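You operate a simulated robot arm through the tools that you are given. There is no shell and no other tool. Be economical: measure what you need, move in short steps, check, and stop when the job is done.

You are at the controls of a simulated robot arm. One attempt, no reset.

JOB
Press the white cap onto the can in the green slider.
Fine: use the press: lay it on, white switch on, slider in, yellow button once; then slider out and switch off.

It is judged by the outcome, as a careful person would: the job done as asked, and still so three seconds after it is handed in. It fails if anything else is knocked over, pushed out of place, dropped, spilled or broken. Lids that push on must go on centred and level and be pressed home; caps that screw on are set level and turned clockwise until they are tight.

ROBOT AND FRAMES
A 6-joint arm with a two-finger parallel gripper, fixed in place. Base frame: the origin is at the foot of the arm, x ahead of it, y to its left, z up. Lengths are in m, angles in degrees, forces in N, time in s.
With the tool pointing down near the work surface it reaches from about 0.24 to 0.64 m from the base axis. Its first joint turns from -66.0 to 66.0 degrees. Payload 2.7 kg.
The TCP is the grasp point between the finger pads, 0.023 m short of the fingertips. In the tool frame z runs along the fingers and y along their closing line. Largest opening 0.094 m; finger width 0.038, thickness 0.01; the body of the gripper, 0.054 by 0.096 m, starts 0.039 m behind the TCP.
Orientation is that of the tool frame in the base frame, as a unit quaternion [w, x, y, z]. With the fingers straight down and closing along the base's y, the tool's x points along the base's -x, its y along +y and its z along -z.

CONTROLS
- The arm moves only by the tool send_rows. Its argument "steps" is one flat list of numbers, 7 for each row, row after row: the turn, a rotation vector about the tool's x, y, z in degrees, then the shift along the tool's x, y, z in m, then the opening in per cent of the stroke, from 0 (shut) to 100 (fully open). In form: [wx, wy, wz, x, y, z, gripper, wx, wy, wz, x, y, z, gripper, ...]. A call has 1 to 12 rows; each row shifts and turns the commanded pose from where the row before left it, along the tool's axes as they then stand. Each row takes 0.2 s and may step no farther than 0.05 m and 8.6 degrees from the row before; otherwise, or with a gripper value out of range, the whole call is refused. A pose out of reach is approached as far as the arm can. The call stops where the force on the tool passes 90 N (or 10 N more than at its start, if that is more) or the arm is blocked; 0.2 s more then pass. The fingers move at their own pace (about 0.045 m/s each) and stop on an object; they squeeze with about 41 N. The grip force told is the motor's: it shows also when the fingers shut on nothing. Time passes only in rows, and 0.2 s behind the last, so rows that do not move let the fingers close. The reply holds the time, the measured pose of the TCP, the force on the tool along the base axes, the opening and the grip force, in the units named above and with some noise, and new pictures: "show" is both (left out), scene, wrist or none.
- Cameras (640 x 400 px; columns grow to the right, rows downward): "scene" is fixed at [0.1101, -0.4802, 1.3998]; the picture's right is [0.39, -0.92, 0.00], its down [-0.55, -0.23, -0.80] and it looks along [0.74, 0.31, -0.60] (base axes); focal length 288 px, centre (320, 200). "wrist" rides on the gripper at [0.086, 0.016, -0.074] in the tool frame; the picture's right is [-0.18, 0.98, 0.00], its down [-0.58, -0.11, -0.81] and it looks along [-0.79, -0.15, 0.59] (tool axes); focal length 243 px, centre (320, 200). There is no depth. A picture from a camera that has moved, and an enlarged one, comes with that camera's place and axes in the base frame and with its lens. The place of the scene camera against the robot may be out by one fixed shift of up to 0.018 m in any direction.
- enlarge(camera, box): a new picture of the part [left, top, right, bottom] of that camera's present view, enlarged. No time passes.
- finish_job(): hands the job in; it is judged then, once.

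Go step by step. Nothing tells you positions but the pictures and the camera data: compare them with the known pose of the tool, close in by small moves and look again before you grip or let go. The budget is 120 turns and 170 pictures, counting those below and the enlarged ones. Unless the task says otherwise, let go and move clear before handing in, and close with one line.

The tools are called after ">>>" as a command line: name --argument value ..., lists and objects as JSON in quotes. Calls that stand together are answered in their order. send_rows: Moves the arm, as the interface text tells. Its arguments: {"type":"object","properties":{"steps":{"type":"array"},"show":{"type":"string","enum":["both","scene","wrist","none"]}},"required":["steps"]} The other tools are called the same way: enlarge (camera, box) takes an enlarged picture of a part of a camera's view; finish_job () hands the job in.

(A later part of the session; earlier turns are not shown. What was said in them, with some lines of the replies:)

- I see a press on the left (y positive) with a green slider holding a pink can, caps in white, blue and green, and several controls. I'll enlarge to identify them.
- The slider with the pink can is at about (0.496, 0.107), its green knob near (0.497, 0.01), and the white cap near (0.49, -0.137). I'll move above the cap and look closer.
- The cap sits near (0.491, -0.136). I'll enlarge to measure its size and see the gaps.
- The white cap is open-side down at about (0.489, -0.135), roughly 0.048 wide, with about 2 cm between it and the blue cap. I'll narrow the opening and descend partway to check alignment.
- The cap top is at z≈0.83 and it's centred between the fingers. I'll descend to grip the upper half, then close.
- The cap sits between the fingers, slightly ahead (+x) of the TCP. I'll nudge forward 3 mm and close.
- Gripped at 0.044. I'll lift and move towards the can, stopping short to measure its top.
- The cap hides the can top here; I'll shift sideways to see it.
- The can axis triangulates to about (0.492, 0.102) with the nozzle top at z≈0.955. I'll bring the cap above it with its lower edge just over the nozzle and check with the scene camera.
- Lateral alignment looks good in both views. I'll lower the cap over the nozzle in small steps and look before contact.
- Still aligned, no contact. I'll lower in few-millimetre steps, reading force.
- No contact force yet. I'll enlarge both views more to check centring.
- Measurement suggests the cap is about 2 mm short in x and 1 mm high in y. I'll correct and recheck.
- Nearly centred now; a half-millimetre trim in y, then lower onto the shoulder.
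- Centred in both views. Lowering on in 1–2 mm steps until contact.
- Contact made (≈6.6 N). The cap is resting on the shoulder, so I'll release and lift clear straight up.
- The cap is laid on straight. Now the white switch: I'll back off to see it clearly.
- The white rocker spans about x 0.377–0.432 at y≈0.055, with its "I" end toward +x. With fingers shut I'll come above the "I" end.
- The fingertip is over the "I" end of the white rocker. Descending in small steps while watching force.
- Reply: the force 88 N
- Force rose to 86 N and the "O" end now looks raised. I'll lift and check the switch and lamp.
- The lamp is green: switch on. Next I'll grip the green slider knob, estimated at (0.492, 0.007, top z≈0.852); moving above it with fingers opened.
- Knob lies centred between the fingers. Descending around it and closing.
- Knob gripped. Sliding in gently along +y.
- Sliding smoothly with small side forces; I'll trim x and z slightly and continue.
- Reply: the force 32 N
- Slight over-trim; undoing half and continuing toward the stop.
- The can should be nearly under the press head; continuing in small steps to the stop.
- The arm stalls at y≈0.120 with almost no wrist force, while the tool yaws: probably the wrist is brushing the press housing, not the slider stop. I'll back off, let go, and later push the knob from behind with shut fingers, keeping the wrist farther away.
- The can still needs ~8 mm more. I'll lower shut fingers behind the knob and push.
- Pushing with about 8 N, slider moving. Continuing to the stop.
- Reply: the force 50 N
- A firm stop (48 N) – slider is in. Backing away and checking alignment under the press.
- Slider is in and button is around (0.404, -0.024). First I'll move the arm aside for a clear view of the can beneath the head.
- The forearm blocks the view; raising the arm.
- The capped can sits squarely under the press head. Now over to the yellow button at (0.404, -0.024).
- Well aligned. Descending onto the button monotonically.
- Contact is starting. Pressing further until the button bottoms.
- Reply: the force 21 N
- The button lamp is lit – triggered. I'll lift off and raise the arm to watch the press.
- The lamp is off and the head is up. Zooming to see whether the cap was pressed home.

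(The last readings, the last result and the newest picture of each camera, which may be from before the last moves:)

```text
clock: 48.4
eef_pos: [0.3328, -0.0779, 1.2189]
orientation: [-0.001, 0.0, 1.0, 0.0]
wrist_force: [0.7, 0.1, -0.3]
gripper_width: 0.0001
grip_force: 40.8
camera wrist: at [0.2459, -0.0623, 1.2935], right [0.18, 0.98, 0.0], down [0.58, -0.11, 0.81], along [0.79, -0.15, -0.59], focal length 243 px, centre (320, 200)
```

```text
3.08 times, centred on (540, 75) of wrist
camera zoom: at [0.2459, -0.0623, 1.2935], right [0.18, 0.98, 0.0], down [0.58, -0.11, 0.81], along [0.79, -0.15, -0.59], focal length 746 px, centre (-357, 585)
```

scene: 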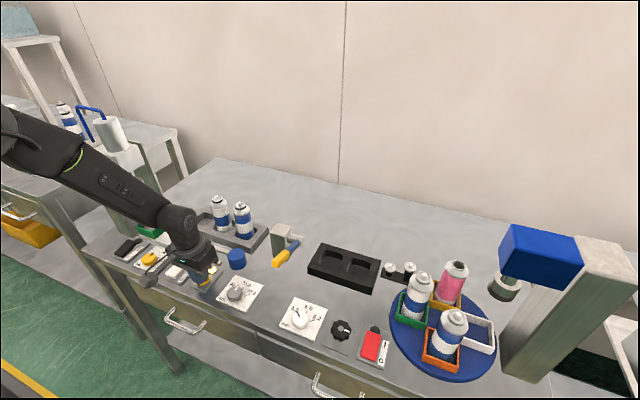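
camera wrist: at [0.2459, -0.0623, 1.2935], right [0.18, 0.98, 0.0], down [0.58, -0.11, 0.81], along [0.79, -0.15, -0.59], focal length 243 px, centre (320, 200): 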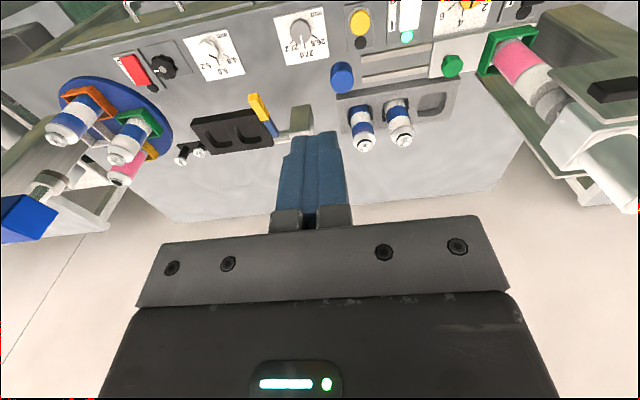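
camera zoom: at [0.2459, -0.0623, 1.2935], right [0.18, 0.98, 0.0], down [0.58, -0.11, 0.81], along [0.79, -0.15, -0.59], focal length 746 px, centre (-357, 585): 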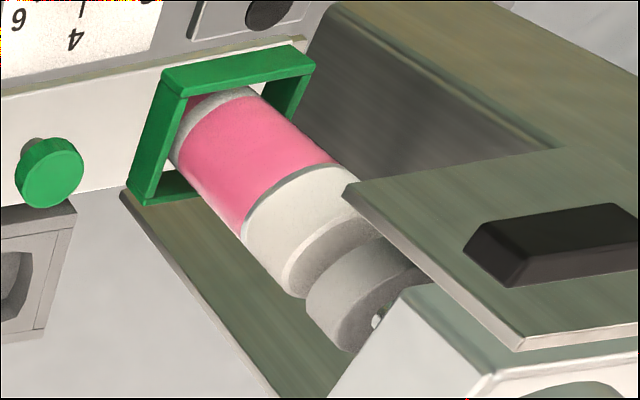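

The cap sits lower and level; the press has cycled. Now to pull the slider out: I'll hook the knob with the +y finger (wide opening, TCP at y≈0.107) to keep the wrist clear of the press.

>>> send_rows --steps '[0, 0, 0, -0.0178, 0.0204, 0.033, 85, 0, 0, 0, -0.0178, 0.0204, 0.033, 85, 0, 0, 0, -0.0178, 0.0204, 0.033, 85, 0, 0, 0, -0.0178, 0.0204, 0.033, 85, 0, 0, 0, -0.0178, 0.0204, 0.033, 85, 0, 0, 0, -0.0178, 0.0204, 0.033, 85, 0, 0, 0, -0.0178, 0.0204, 0.033, 85, 0, 0, 0, -0.0178, 0.0204, 0.033, 85, 0, 0, 0, -0.0178, 0.0204, 0.033, 85]'

```text
clock: 50.4
eef_pos: [0.4951, 0.1051, 0.9216]
orientation: [0.001, 0.0, 1.0, 0.0]
wrist_force: [-0.1, -0.6, -0.4]
gripper_width: 0.0798
grip_force: 0.1
camera wrist: at [0.4082, 0.1208, 0.9966], right [0.18, 0.98, 0.0], down [0.58, -0.11, 0.81], along [0.79, -0.15, -0.59], focal length 243 px, centre (320, 200)
```

scene: 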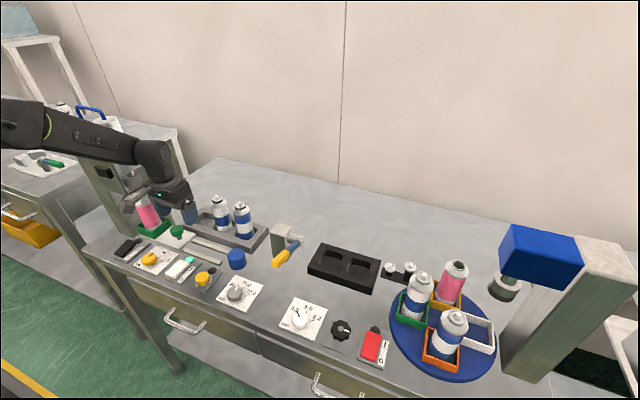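
wrist: 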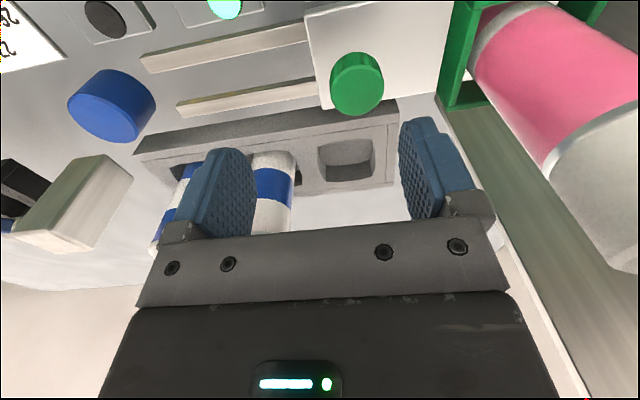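

Shifting 4 mm for clearance, then lowering so the knob is between the fingers.

>>> send_rows --steps '[0, 0, 0, 0.002, 0.0045, 0.0, 87, 0, 0, 0, 0, 0, 0.03, 87, 0, 0, 0, 0, 0, 0.03, 87, 0, 0, 0, 0, 0, 0.013, 87]' --show "wrist"

```text
clock: 51.4
eef_pos: [0.4914, 0.1103, 0.8488]
orientation: [0.0, 0.0, 1.0, 0.0]
wrist_force: [-0.8, -0.2, 0.0]
gripper_width: 0.0819
grip_force: 0.1
camera wrist: at [0.4053, 0.1266, 0.9232], right [0.18, 0.98, 0.0], down [0.58, -0.11, 0.81], along [0.79, -0.15, -0.59], focal length 243 px, centre (320, 200)
```

wrist: 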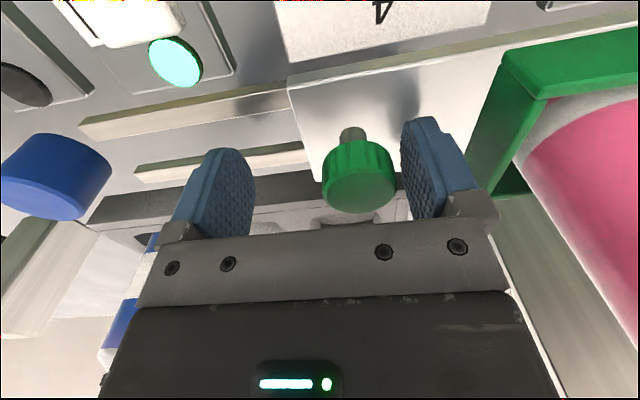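

Knob is between the fingers. Pulling gently along -y with the +y finger.

>>> send_rows --steps '[0, 0, 0, 0, -0.002, 0, 87, 0, 0, 0, 0, -0.002, 0, 87, 0, 0, 0, 0, -0.002, 0, 87, 0, 0, 0, 0, -0.002, 0, 87, 0, 0, 0, 0, -0.003, 0, 87, 0, 0, 0, 0, -0.003, 0, 87, 0, 0, 0, 0, -0.004, 0, 87, 0, 0, 0, 0, -0.004, 0, 87, 0, 0, 0, 0, -0.004, 0, 87, 0, 0, 0, 0, -0.003, 0, 87, 0, 0, 0, 0, -0.002, 0, 87]'

```text
clock: 53.8
eef_pos: [0.4912, 0.0775, 0.849]
orientation: [0.0, 0.0, 1.0, 0.0]
wrist_force: [0.5, 1.1, -0.4]
gripper_width: 0.0823
grip_force: 1.1
camera wrist: at [0.405, 0.0949, 0.9233], right [0.18, 0.98, 0.0], down [0.58, -0.11, 0.81], along [0.79, -0.15, -0.59], focal length 243 px, centre (320, 200)
```

scene: 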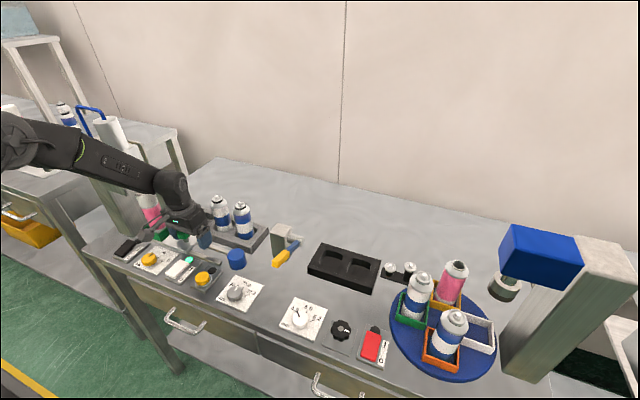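
wrist: 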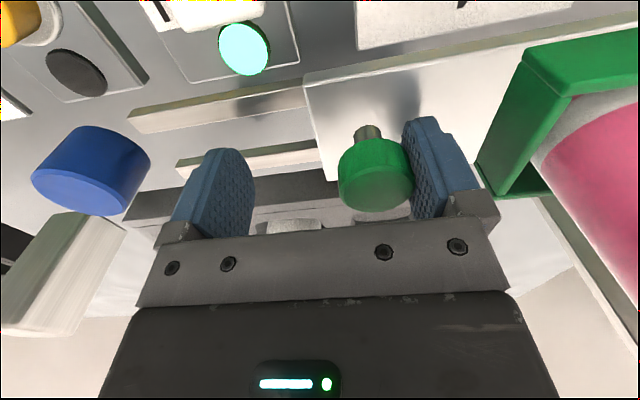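

Slider is coming out. I'll re-centre on the knob (y≈0.1025) and grip it for the rest of the pull.

>>> send_rows --steps '[0, 0, 0, -0.0015, 0.012, 0, 87, 0, 0, 0, 0, 0.012, 0, 87, 0, 0, 0, 0, 0, 0, 60, 0, 0, 0, 0, 0, 0, 25, 0, 0, 0, 0, 0, 0, 25, 0, 0, 0, 0, 0, 0, 25, 0, 0, 0, 0, 0, 0, 25]' --show "wrist"

```text
clock: 55.4
eef_pos: [0.4933, 0.1025, 0.8487]
orientation: [0.0, 0.0, 1.0, 0.0]
wrist_force: [0.3, 0.7, -0.7]
gripper_width: 0.0319
grip_force: 44.8
camera wrist: at [0.4074, 0.1191, 0.9234], right [0.18, 0.98, 0.0], down [0.58, -0.11, 0.81], along [0.79, -0.15, -0.59], focal length 243 px, centre (320, 200)
```

wrist: 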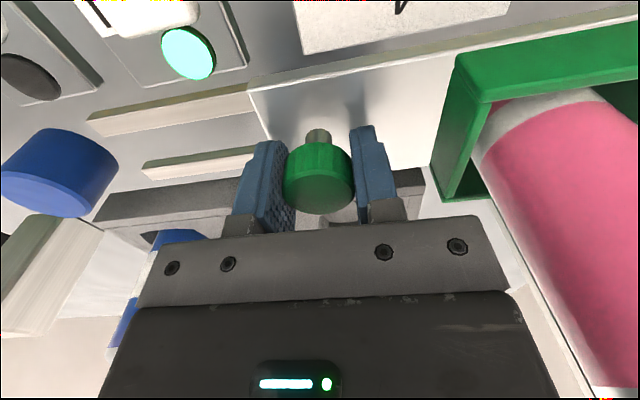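

Gripped again. Pulling out.

>>> send_rows --steps '[0, 0, 0, 0, -0.002, 0, 25, 0, 0, 0, 0, -0.004, 0, 25, 0, 0, 0, 0, -0.005, 0, 25, 0, 0, 0, 0, -0.005, 0, 25, 0, 0, 0, 0, -0.005, 0, 25, 0, 0, 0, 0, -0.005, 0, 25, 0, 0, 0, 0, -0.005, 0, 25, 0, 0, 0, 0, -0.005, 0, 25, 0, 0, 0, 0, -0.005, 0, 25, 0, 0, 0, 0, -0.004, 0, 25, 0, 0, 0, 0, -0.003, 0, 25, 0, 0, 0, 0, -0.002, 0, 25]' --show "none"

```text
clock: 58.0
eef_pos: [0.4937, 0.0532, 0.8494]
orientation: [0.001, 0.0, 1.0, 0.0]
wrist_force: [16.6, 1.8, -10.2]
gripper_width: 0.0318
grip_force: 44.8
```

>>> send_rows --steps '[0, 0, 0, -0.0004, -0.002, 0.0002, 25, 0, 0, 0, 0, -0.004, 0, 25, 0, 0, 0, 0, -0.005, 0, 25, 0, 0, 0, 0, -0.005, 0, 25, 0, 0, 0, 0, -0.005, 0, 25, 0, 0, 0, 0, -0.005, 0, 25, 0, 0, 0, 0, -0.005, 0, 25, 0, 0, 0, 0, -0.004, 0, 25, 0, 0, 0, 0, -0.003, 0, 25, 0, 0, 0, 0, -0.002, 0, 25]'

```text
clock: 60.2
eef_pos: [0.4928, 0.0115, 0.8496]
orientation: [0.001, -0.001, 1.0, 0.0]
wrist_force: [6.4, 0.0, 5.6]
gripper_width: 0.0314
grip_force: 44.5
camera wrist: at [0.4073, 0.0284, 0.9234], right [0.18, 0.98, 0.0], down [0.58, -0.11, 0.81], along [0.79, -0.15, -0.59], focal length 243 px, centre (320, 200)
```

scene: 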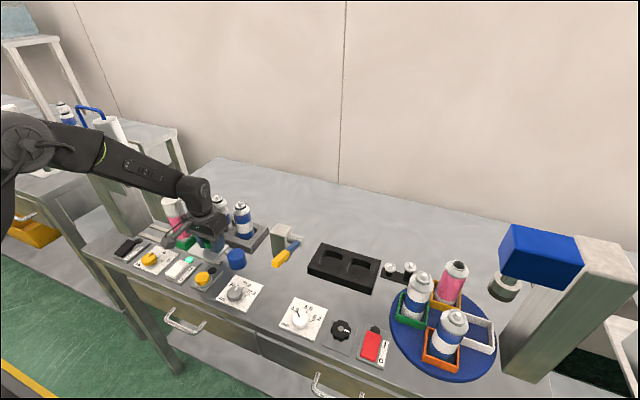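
wrist: 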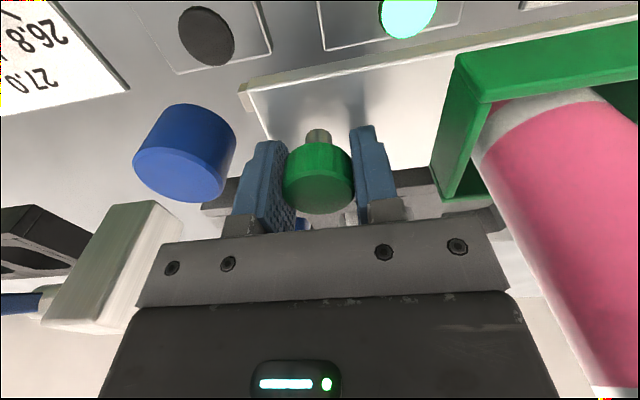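

Last few millimetres to the outer stop.

>>> send_rows --steps '[0, 0, 0, 0, -0.0015, 0, 25, 0, 0, 0, 0, -0.0015, 0, 25, 0, 0, 0, 0, -0.001, 0, 25, 0, 0, 0, 0, -0.001, 0, 25]' --show "none"

```text
clock: 61.2
eef_pos: [0.4928, 0.0072, 0.8482]
orientation: [0.001, 0.0, 1.0, 0.0]
wrist_force: [7.1, 2.1, 5.1]
gripper_width: 0.0317
grip_force: 45.0
```

>>> send_rows --steps '[0, 0, 0, 0, -0.001, 0, 25, 0, 0, 0, 0, -0.0005, 0, 25]' --show "none"

```text
clock: 61.8
eef_pos: [0.4936, 0.0075, 0.8494]
orientation: [0.001, 0.0, 1.0, 0.001]
wrist_force: [10.1, 16.8, 7.6]
gripper_width: 0.0318
grip_force: 44.6
```

At the outer stop (17 N). Releasing, lifting and moving so I can inspect the cap.

>>> send_rows --steps '[0, 0, 0, 0, 0.001, 0, 25, 0, 0, 0, 0, 0, 0, 45, 0, 0, 0, 0, 0, 0, 58, 0, 0, 0, 0, 0, 0, 58, 0, 0, 0, 0, 0, -0.03, 58, 0, 0, 0, 0, 0, -0.045, 58, 0, 0, 0, 0.04, 0, -0.02, 30, 0, 0, 0, 0.04, 0, -0.02, 0, 0, 0, 0, 0.03, 0, -0.02, 0, 0, 0, 0, 0.03, 0, -0.02, 0]'

>>> enlarge --camera "scene" --box '[150, 180, 214, 240]'

>>> enlarge --camera "wrist" --box '[280, 30, 480, 230]'

```text
clock: 64.0
eef_pos: [0.3521, 0.0094, 1.0047]
orientation: [0.0, 0.0, 1.0, -0.001]
wrist_force: [-0.3, -0.4, 0.1]
gripper_width: 0.0
grip_force: 35.9
camera wrist: at [0.2661, 0.0246, 1.0783], right [0.18, 0.98, 0.0], down [0.58, -0.11, 0.81], along [0.79, -0.15, -0.59], focal length 243 px, centre (320, 200)
```

scene: 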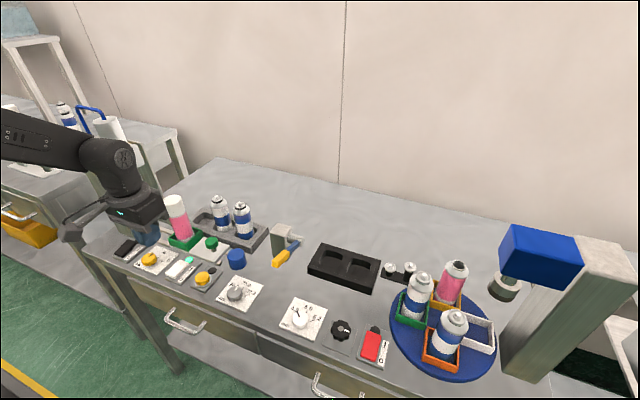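
wrist: 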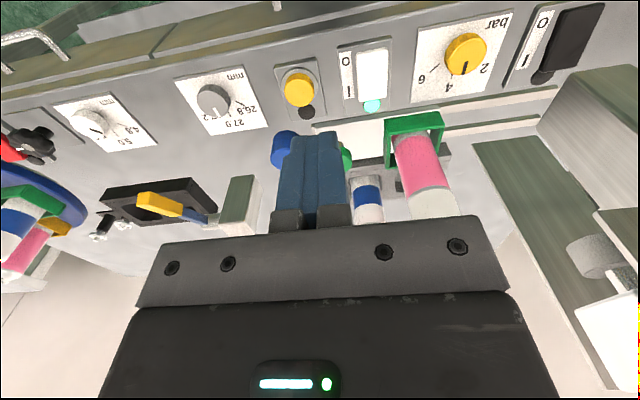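

```text
6.67 times, centred on (182, 210) of scene
camera zoom: at [0.1101, -0.4802, 1.3998], right [0.39, -0.92, 0.0], down [-0.55, -0.23, -0.8], along [0.74, 0.31, -0.6], focal length 1922 px, centre (1240, 133)
```

zoom: 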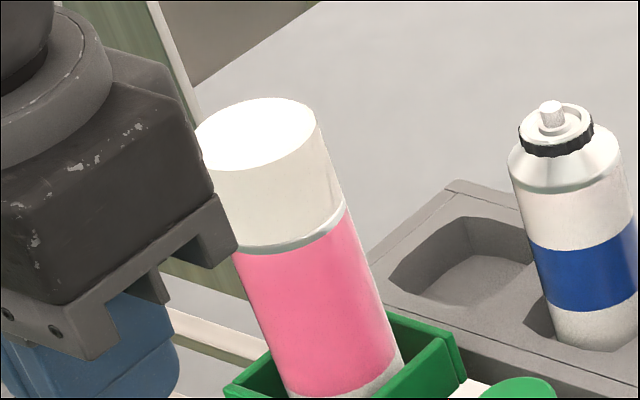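

```text
2.00 times, centred on (380, 130) of wrist
camera zoom: at [0.2661, 0.0246, 1.0783], right [0.18, 0.98, 0.0], down [0.58, -0.11, 0.81], along [0.79, -0.15, -0.59], focal length 485 px, centre (200, 340)
```

zoom: 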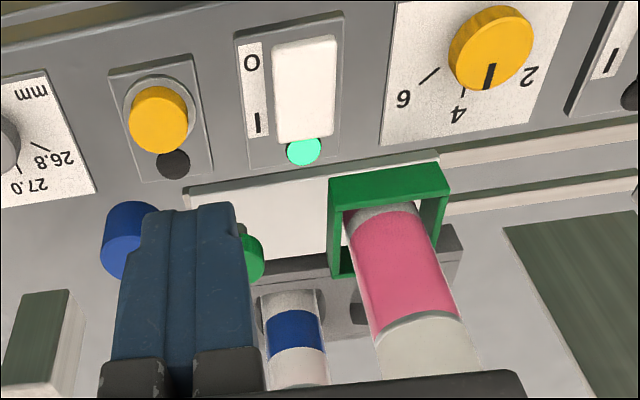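

The cap now sits lower with an even, thin rim all round – level and pressed. Now the switch off: going above the "O" end (x≈0.386, y≈0.055).

>>> send_rows --steps '[0, 0, 0, -0.0085, 0.0114, 0.03, 0, 0, 0, 0, -0.0085, 0.0114, 0.03, 0, 0, 0, 0, -0.0085, 0.0114, 0.03, 0, 0, 0, 0, -0.0085, 0.0114, 0.03, 0]' --show "wrist"

>>> enlarge --camera "wrist" --box '[220, 0, 420, 160]'

```text
clock: 65.0
eef_pos: [0.3867, 0.0538, 0.8841]
orientation: [0.0, 0.0, 1.0, 0.0]
wrist_force: [-0.2, 0.1, 0.7]
gripper_width: 0.0002
grip_force: 41.2
camera wrist: at [0.3004, 0.0697, 0.9585], right [0.18, 0.98, 0.0], down [0.58, -0.11, 0.81], along [0.79, -0.15, -0.59], focal length 243 px, centre (320, 200)
```

wrist: 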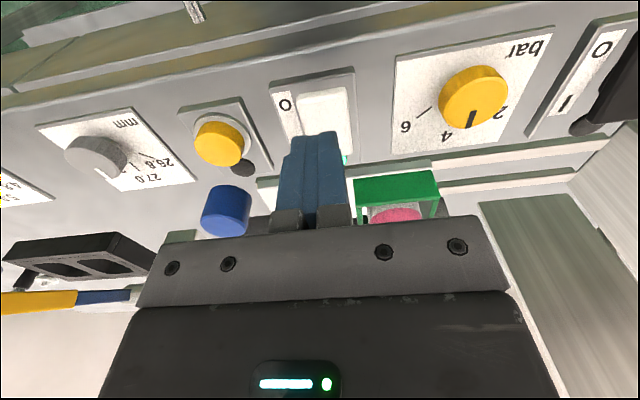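

```text
2.50 times, centred on (320, 80) of wrist
camera zoom: at [0.3004, 0.0697, 0.9585], right [0.18, 0.98, 0.0], down [0.58, -0.11, 0.81], along [0.79, -0.15, -0.59], focal length 606 px, centre (320, 500)
```

zoom: 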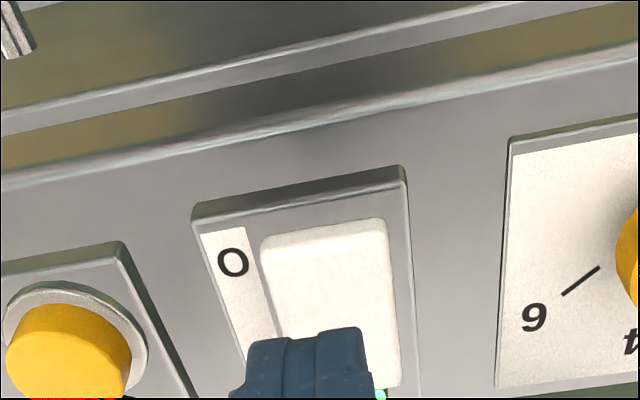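

Good alignment. Pressing the "O" end.

>>> send_rows --steps '[0, 0, 0, 0.001, 0.002, 0.02, 0, 0, 0, 0, 0, 0, 0.012, 0, 0, 0, 0, 0, 0, 0.003, 0, 0, 0, 0, 0, 0, 0.003, 0, 0, 0, 0, 0, 0, 0.002, 0, 0, 0, 0, 0, 0, 0.001, 0]' --show "wrist"

```text
clock: 66.4
eef_pos: [0.388, 0.0551, 0.8466]
orientation: [0.002, 0.0, 1.0, 0.0]
wrist_force: [-31.7, -4.8, 74.3]
gripper_width: 0.0001
grip_force: 40.6
camera wrist: at [0.2993, 0.0714, 0.9208], right [0.18, 0.98, 0.0], down [0.58, -0.11, 0.81], along [0.79, -0.15, -0.59], focal length 243 px, centre (320, 200)
```

wrist: 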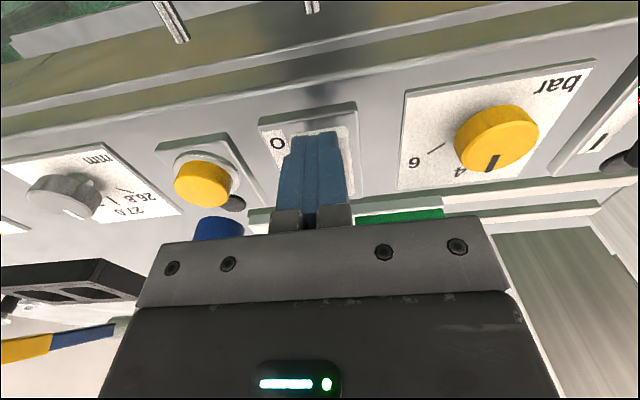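

Pressed with 74 N. Lifting clear and checking the lamp and the whole scene.

>>> send_rows --steps '[0, 0, 0, 0, 0, -0.01, 0, 0, 0, 0, 0, 0, -0.04, 0, 0, 0, 0, 0.01, -0.02, -0.04, 0, 0, 0, 0, 0.01, -0.03, -0.04, 0, 0, 0, 0, 0.01, -0.03, -0.035, 0, 0, 0, 0, 0.01, -0.03, -0.035, 0, 0, 0, 0, 0.01, -0.02, -0.04, 0, 0, 0, 0, 0, 0, -0.045, 0, 0, 0, 0, 0, 0, -0.045, 0, 0, 0, 0, 0, 0, -0.045, 0]'

>>> enlarge --camera "scene" --box '[100, 170, 260, 290]'

>>> enlarge --camera "scene" --box '[155, 185, 205, 235]'

```text
refused: row 4 steps farther than a row can; nothing moved
```

```text
3.33 times, centred on (180, 230) of scene
camera zoom: at [0.1084, -0.4804, 1.3999], right [0.39, -0.92, 0.0], down [-0.55, -0.23, -0.8], along [0.74, 0.31, -0.6], focal length 961 px, centre (787, 100)
```

zoom: 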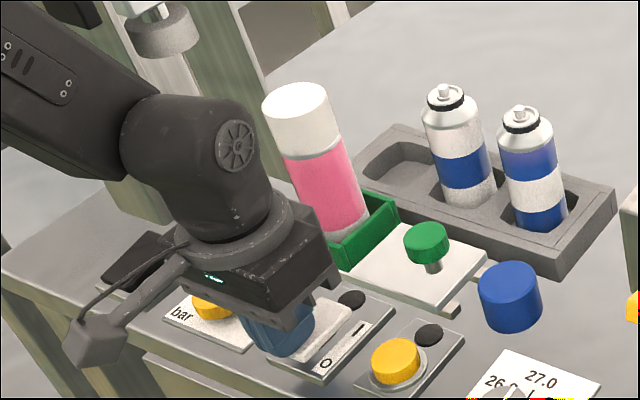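

```text
8.00 times, centred on (180, 210) of scene
camera zoom: at [0.1084, -0.4804, 1.3999], right [0.39, -0.92, 0.0], down [-0.55, -0.23, -0.8], along [0.74, 0.31, -0.6], focal length 2307 px, centre (1440, 120)
```

zoom: 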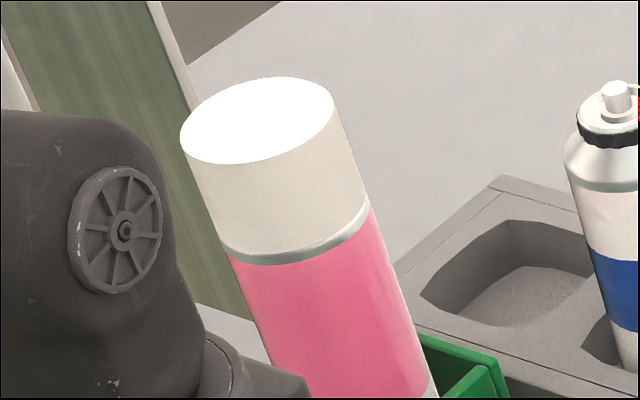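

The lamp is dark and the cap is level and centred. Retreating with smaller steps.

>>> send_rows --steps '[0, 0, 0, 0, 0, -0.01, 0, 0, 0, 0, 0, 0, -0.04, 0, 0, 0, 0, 0.01, -0.02, -0.035, 0, 0, 0, 0, 0.01, -0.02, -0.035, 0, 0, 0, 0, 0.01, -0.02, -0.035, 0, 0, 0, 0, 0.01, -0.02, -0.035, 0, 0, 0, 0, 0.01, -0.02, -0.035, 0, 0, 0, 0, 0, -0.02, -0.04, 0, 0, 0, 0, 0, 0, -0.045, 0, 0, 0, 0, 0, 0, -0.045, 0]'

>>> enlarge --camera "scene" --box '[80, 150, 280, 300]'

>>> enlarge --camera "wrist" --box '[340, 0, 540, 150]'

```text
clock: 68.6
eef_pos: [0.3349, -0.0654, 1.1986]
orientation: [0.001, -0.001, 1.0, 0.0]
wrist_force: [0.4, -0.8, 1.2]
gripper_width: 0.0
grip_force: 41.3
camera wrist: at [0.2487, -0.0491, 1.2726], right [0.18, 0.98, 0.0], down [0.58, -0.11, 0.81], along [0.79, -0.15, -0.59], focal length 243 px, centre (320, 200)
```

scene: 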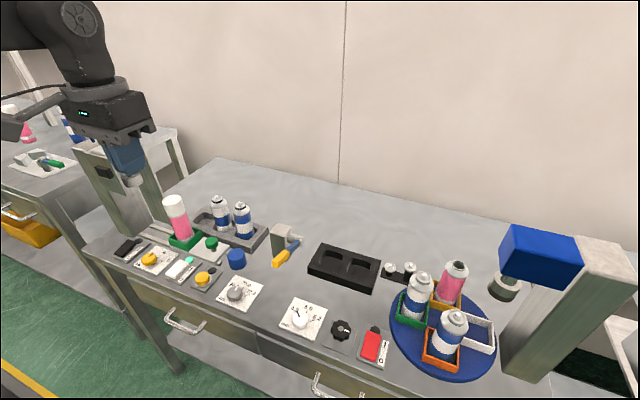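
wrist: 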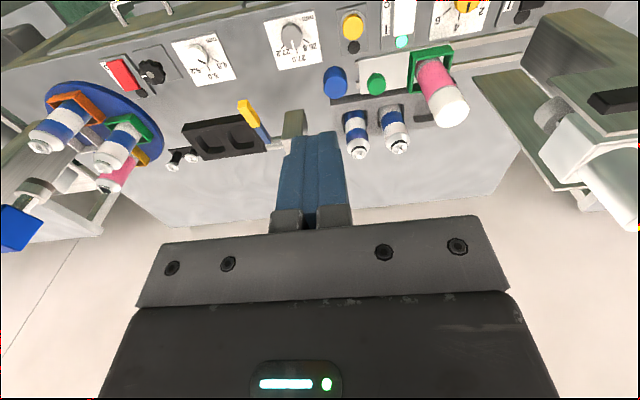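

```text
2.67 times, centred on (180, 225) of scene
camera zoom: at [0.1101, -0.4802, 1.3998], right [0.39, -0.92, 0.0], down [-0.55, -0.23, -0.8], along [0.74, 0.31, -0.6], focal length 769 px, centre (693, 133)
```

zoom: 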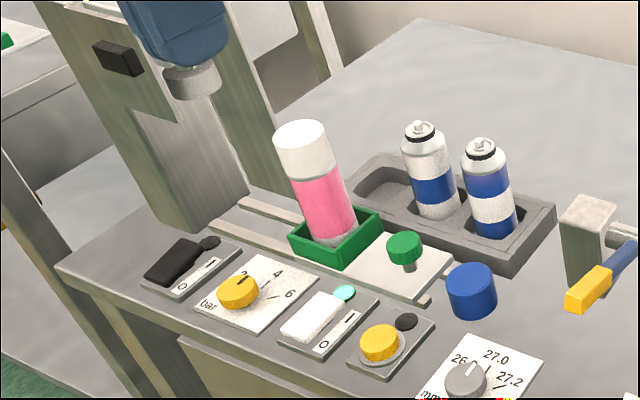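

```text
2.67 times, centred on (440, 75) of wrist
camera zoom: at [0.2487, -0.0491, 1.2726], right [0.18, 0.98, 0.0], down [0.58, -0.11, 0.81], along [0.79, -0.15, -0.59], focal length 647 px, centre (0, 533)
```

zoom: 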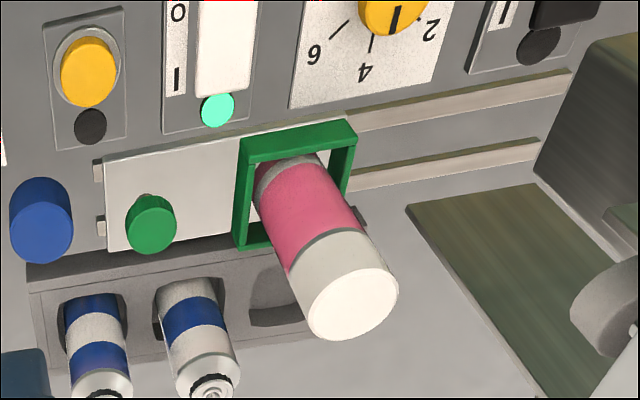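

The switch lamp is still green: the rocker went dark under the finger but came back, so it wasn't tipped over fully. I'll press again nearer the "O" end.

>>> send_rows --steps '[0, 0, 0, -0.0055, 0.01525, 0.0393, 0, 0, 0, 0, -0.0055, 0.01525, 0.0393, 0, 0, 0, 0, -0.0055, 0.01525, 0.0393, 0, 0, 0, 0, -0.0055, 0.01525, 0.0393, 0, 0, 0, 0, -0.0055, 0.01525, 0.0393, 0, 0, 0, 0, -0.0055, 0.01525, 0.0393, 0, 0, 0, 0, -0.0055, 0.01525, 0.0393, 0, 0, 0, 0, -0.0055, 0.01525, 0.0393, 0]' --show "wrist"

>>> enlarge --camera "scene" --box '[140, 220, 230, 300]'

>>> enlarge --camera "wrist" --box '[240, 40, 400, 180]'

```text
clock: 70.4
eef_pos: [0.3805, 0.057, 0.8833]
orientation: [0.001, 0.0, 1.0, 0.0]
wrist_force: [-0.6, 0.4, -0.3]
gripper_width: 0.0001
grip_force: 41.4
camera wrist: at [0.2945, 0.0734, 0.9579], right [0.18, 0.98, 0.0], down [0.58, -0.11, 0.81], along [0.79, -0.15, -0.59], focal length 243 px, centre (320, 200)
```

wrist: 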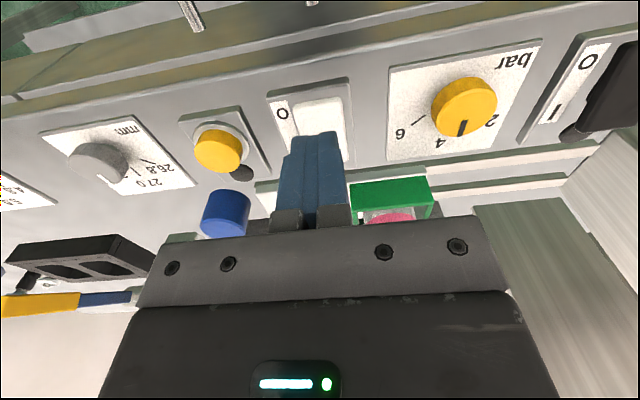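

```text
5.00 times, centred on (185, 260) of scene
camera zoom: at [0.1101, -0.4802, 1.3998], right [0.39, -0.92, 0.0], down [-0.55, -0.23, -0.8], along [0.74, 0.31, -0.6], focal length 1442 px, centre (995, -100)
```

zoom: 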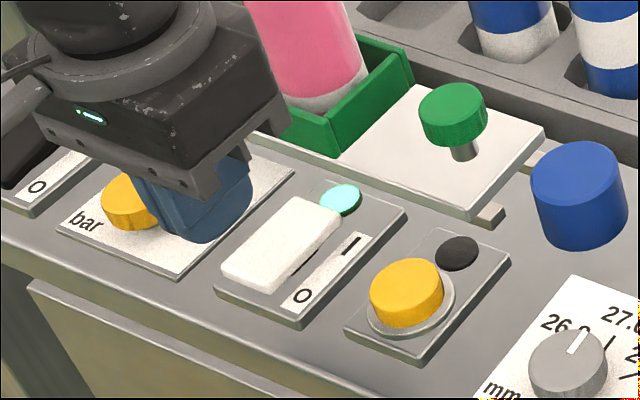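

```text
2.86 times, centred on (320, 110) of wrist
camera zoom: at [0.2945, 0.0734, 0.9579], right [0.18, 0.98, 0.0], down [0.58, -0.11, 0.81], along [0.79, -0.15, -0.59], focal length 693 px, centre (320, 457)
```

zoom: 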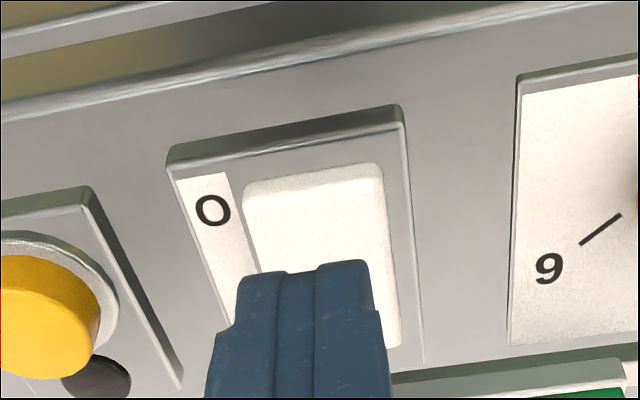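

I'll shift a further 6 mm toward the "O" end and press.

>>> send_rows --steps '[0, 0, 0, 0.006, 0, 0.02, 0, 0, 0, 0, 0, 0, 0.012, 0, 0, 0, 0, 0, 0, 0.003, 0, 0, 0, 0, 0, 0, 0.002, 0, 0, 0, 0, 0, 0, 0.001, 0]' --show "none"

>>> enlarge --camera "scene" --box '[140, 220, 230, 300]'

```text
clock: 71.6
eef_pos: [0.3739, 0.0563, 0.8455]
orientation: [0.0, 0.001, 1.0, -0.001]
wrist_force: [1.3, 0.5, 0.3]
gripper_width: 0.0002
grip_force: 41.4
```

```text
5.00 times, centred on (185, 260) of scene
camera zoom: at [0.1101, -0.4802, 1.3998], right [0.39, -0.92, 0.0], down [-0.55, -0.23, -0.8], along [0.74, 0.31, -0.6], focal length 1442 px, centre (995, -100)
```

zoom: 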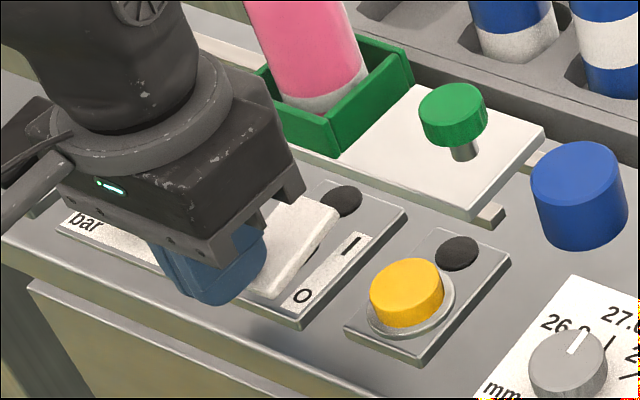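

Lamp dark, rocker visibly tipped to "O", with no force left on the tool. Lifting away.

>>> send_rows --steps '[0, 0, 0, 0, 0, -0.01, 0, 0, 0, 0, 0, 0, -0.04, 0, 0, 0, 0, 0.01, -0.02, -0.035, 0, 0, 0, 0, 0.01, -0.02, -0.035, 0, 0, 0, 0, 0.01, -0.02, -0.035, 0, 0, 0, 0, 0.01, -0.02, -0.035, 0, 0, 0, 0, 0, -0.02, -0.035, 0, 0, 0, 0, 0, -0.02, -0.04, 0, 0, 0, 0, 0, 0, -0.045, 0, 0, 0, 0, 0, 0, -0.045, 0]'

>>> enlarge --camera "scene" --box '[80, 150, 280, 300]'

>>> enlarge --camera "scene" --box '[155, 185, 205, 235]'

```text
clock: 73.8
eef_pos: [0.3324, -0.0633, 1.2028]
orientation: [0.001, 0.0, 1.0, 0.0]
wrist_force: [0.1, 0.4, -0.2]
gripper_width: 0.0001
grip_force: 41.1
camera wrist: at [0.2465, -0.0472, 1.276], right [0.18, 0.98, 0.0], down [0.58, -0.11, 0.81], along [0.79, -0.15, -0.59], focal length 243 px, centre (320, 200)
```

scene: 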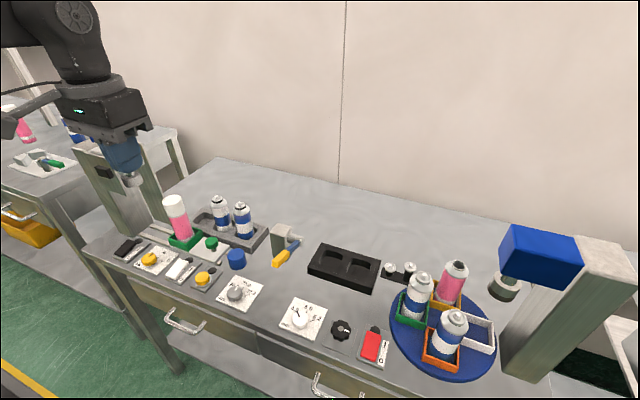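
wrist: 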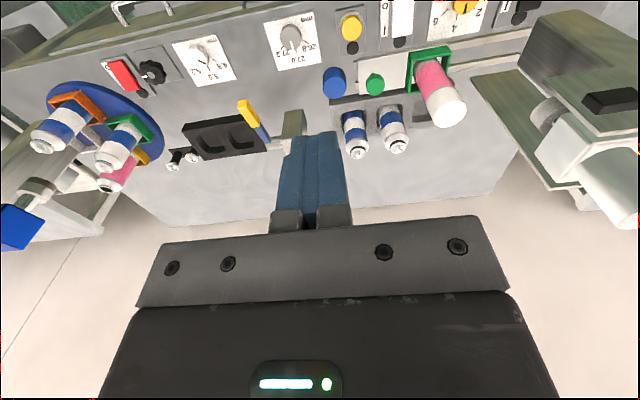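

```text
2.67 times, centred on (180, 225) of scene
camera zoom: at [0.1101, -0.4802, 1.3998], right [0.39, -0.92, 0.0], down [-0.55, -0.23, -0.8], along [0.74, 0.31, -0.6], focal length 769 px, centre (693, 133)
```

zoom: 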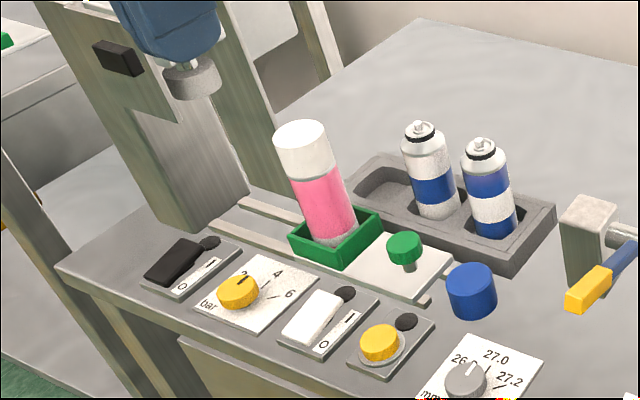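

```text
8.00 times, centred on (180, 210) of scene
camera zoom: at [0.1101, -0.4802, 1.3998], right [0.39, -0.92, 0.0], down [-0.55, -0.23, -0.8], along [0.74, 0.31, -0.6], focal length 2307 px, centre (1440, 120)
```

zoom: 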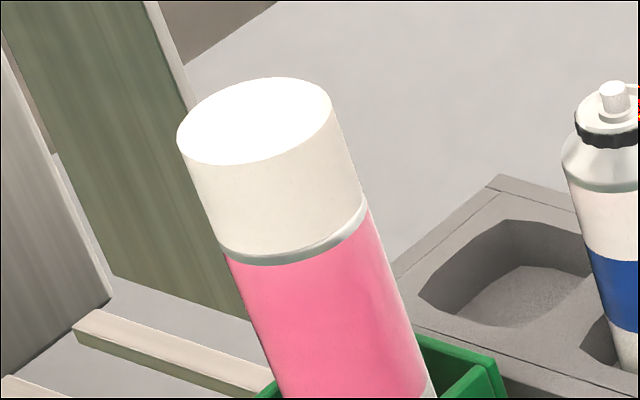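

The switch is off, the slider is out, nothing else has moved, and the white cap sits centred and level on the can. I'm handing in.

>>> finish_job

```text
The job is handed in.
```

The job is handed in: the white cap is pressed onto the can in the green slider and looks level and centred, though I judged that it is fully home only from the pictures. The slider is back out and the white switch is off after a second press, because the first did not latch.
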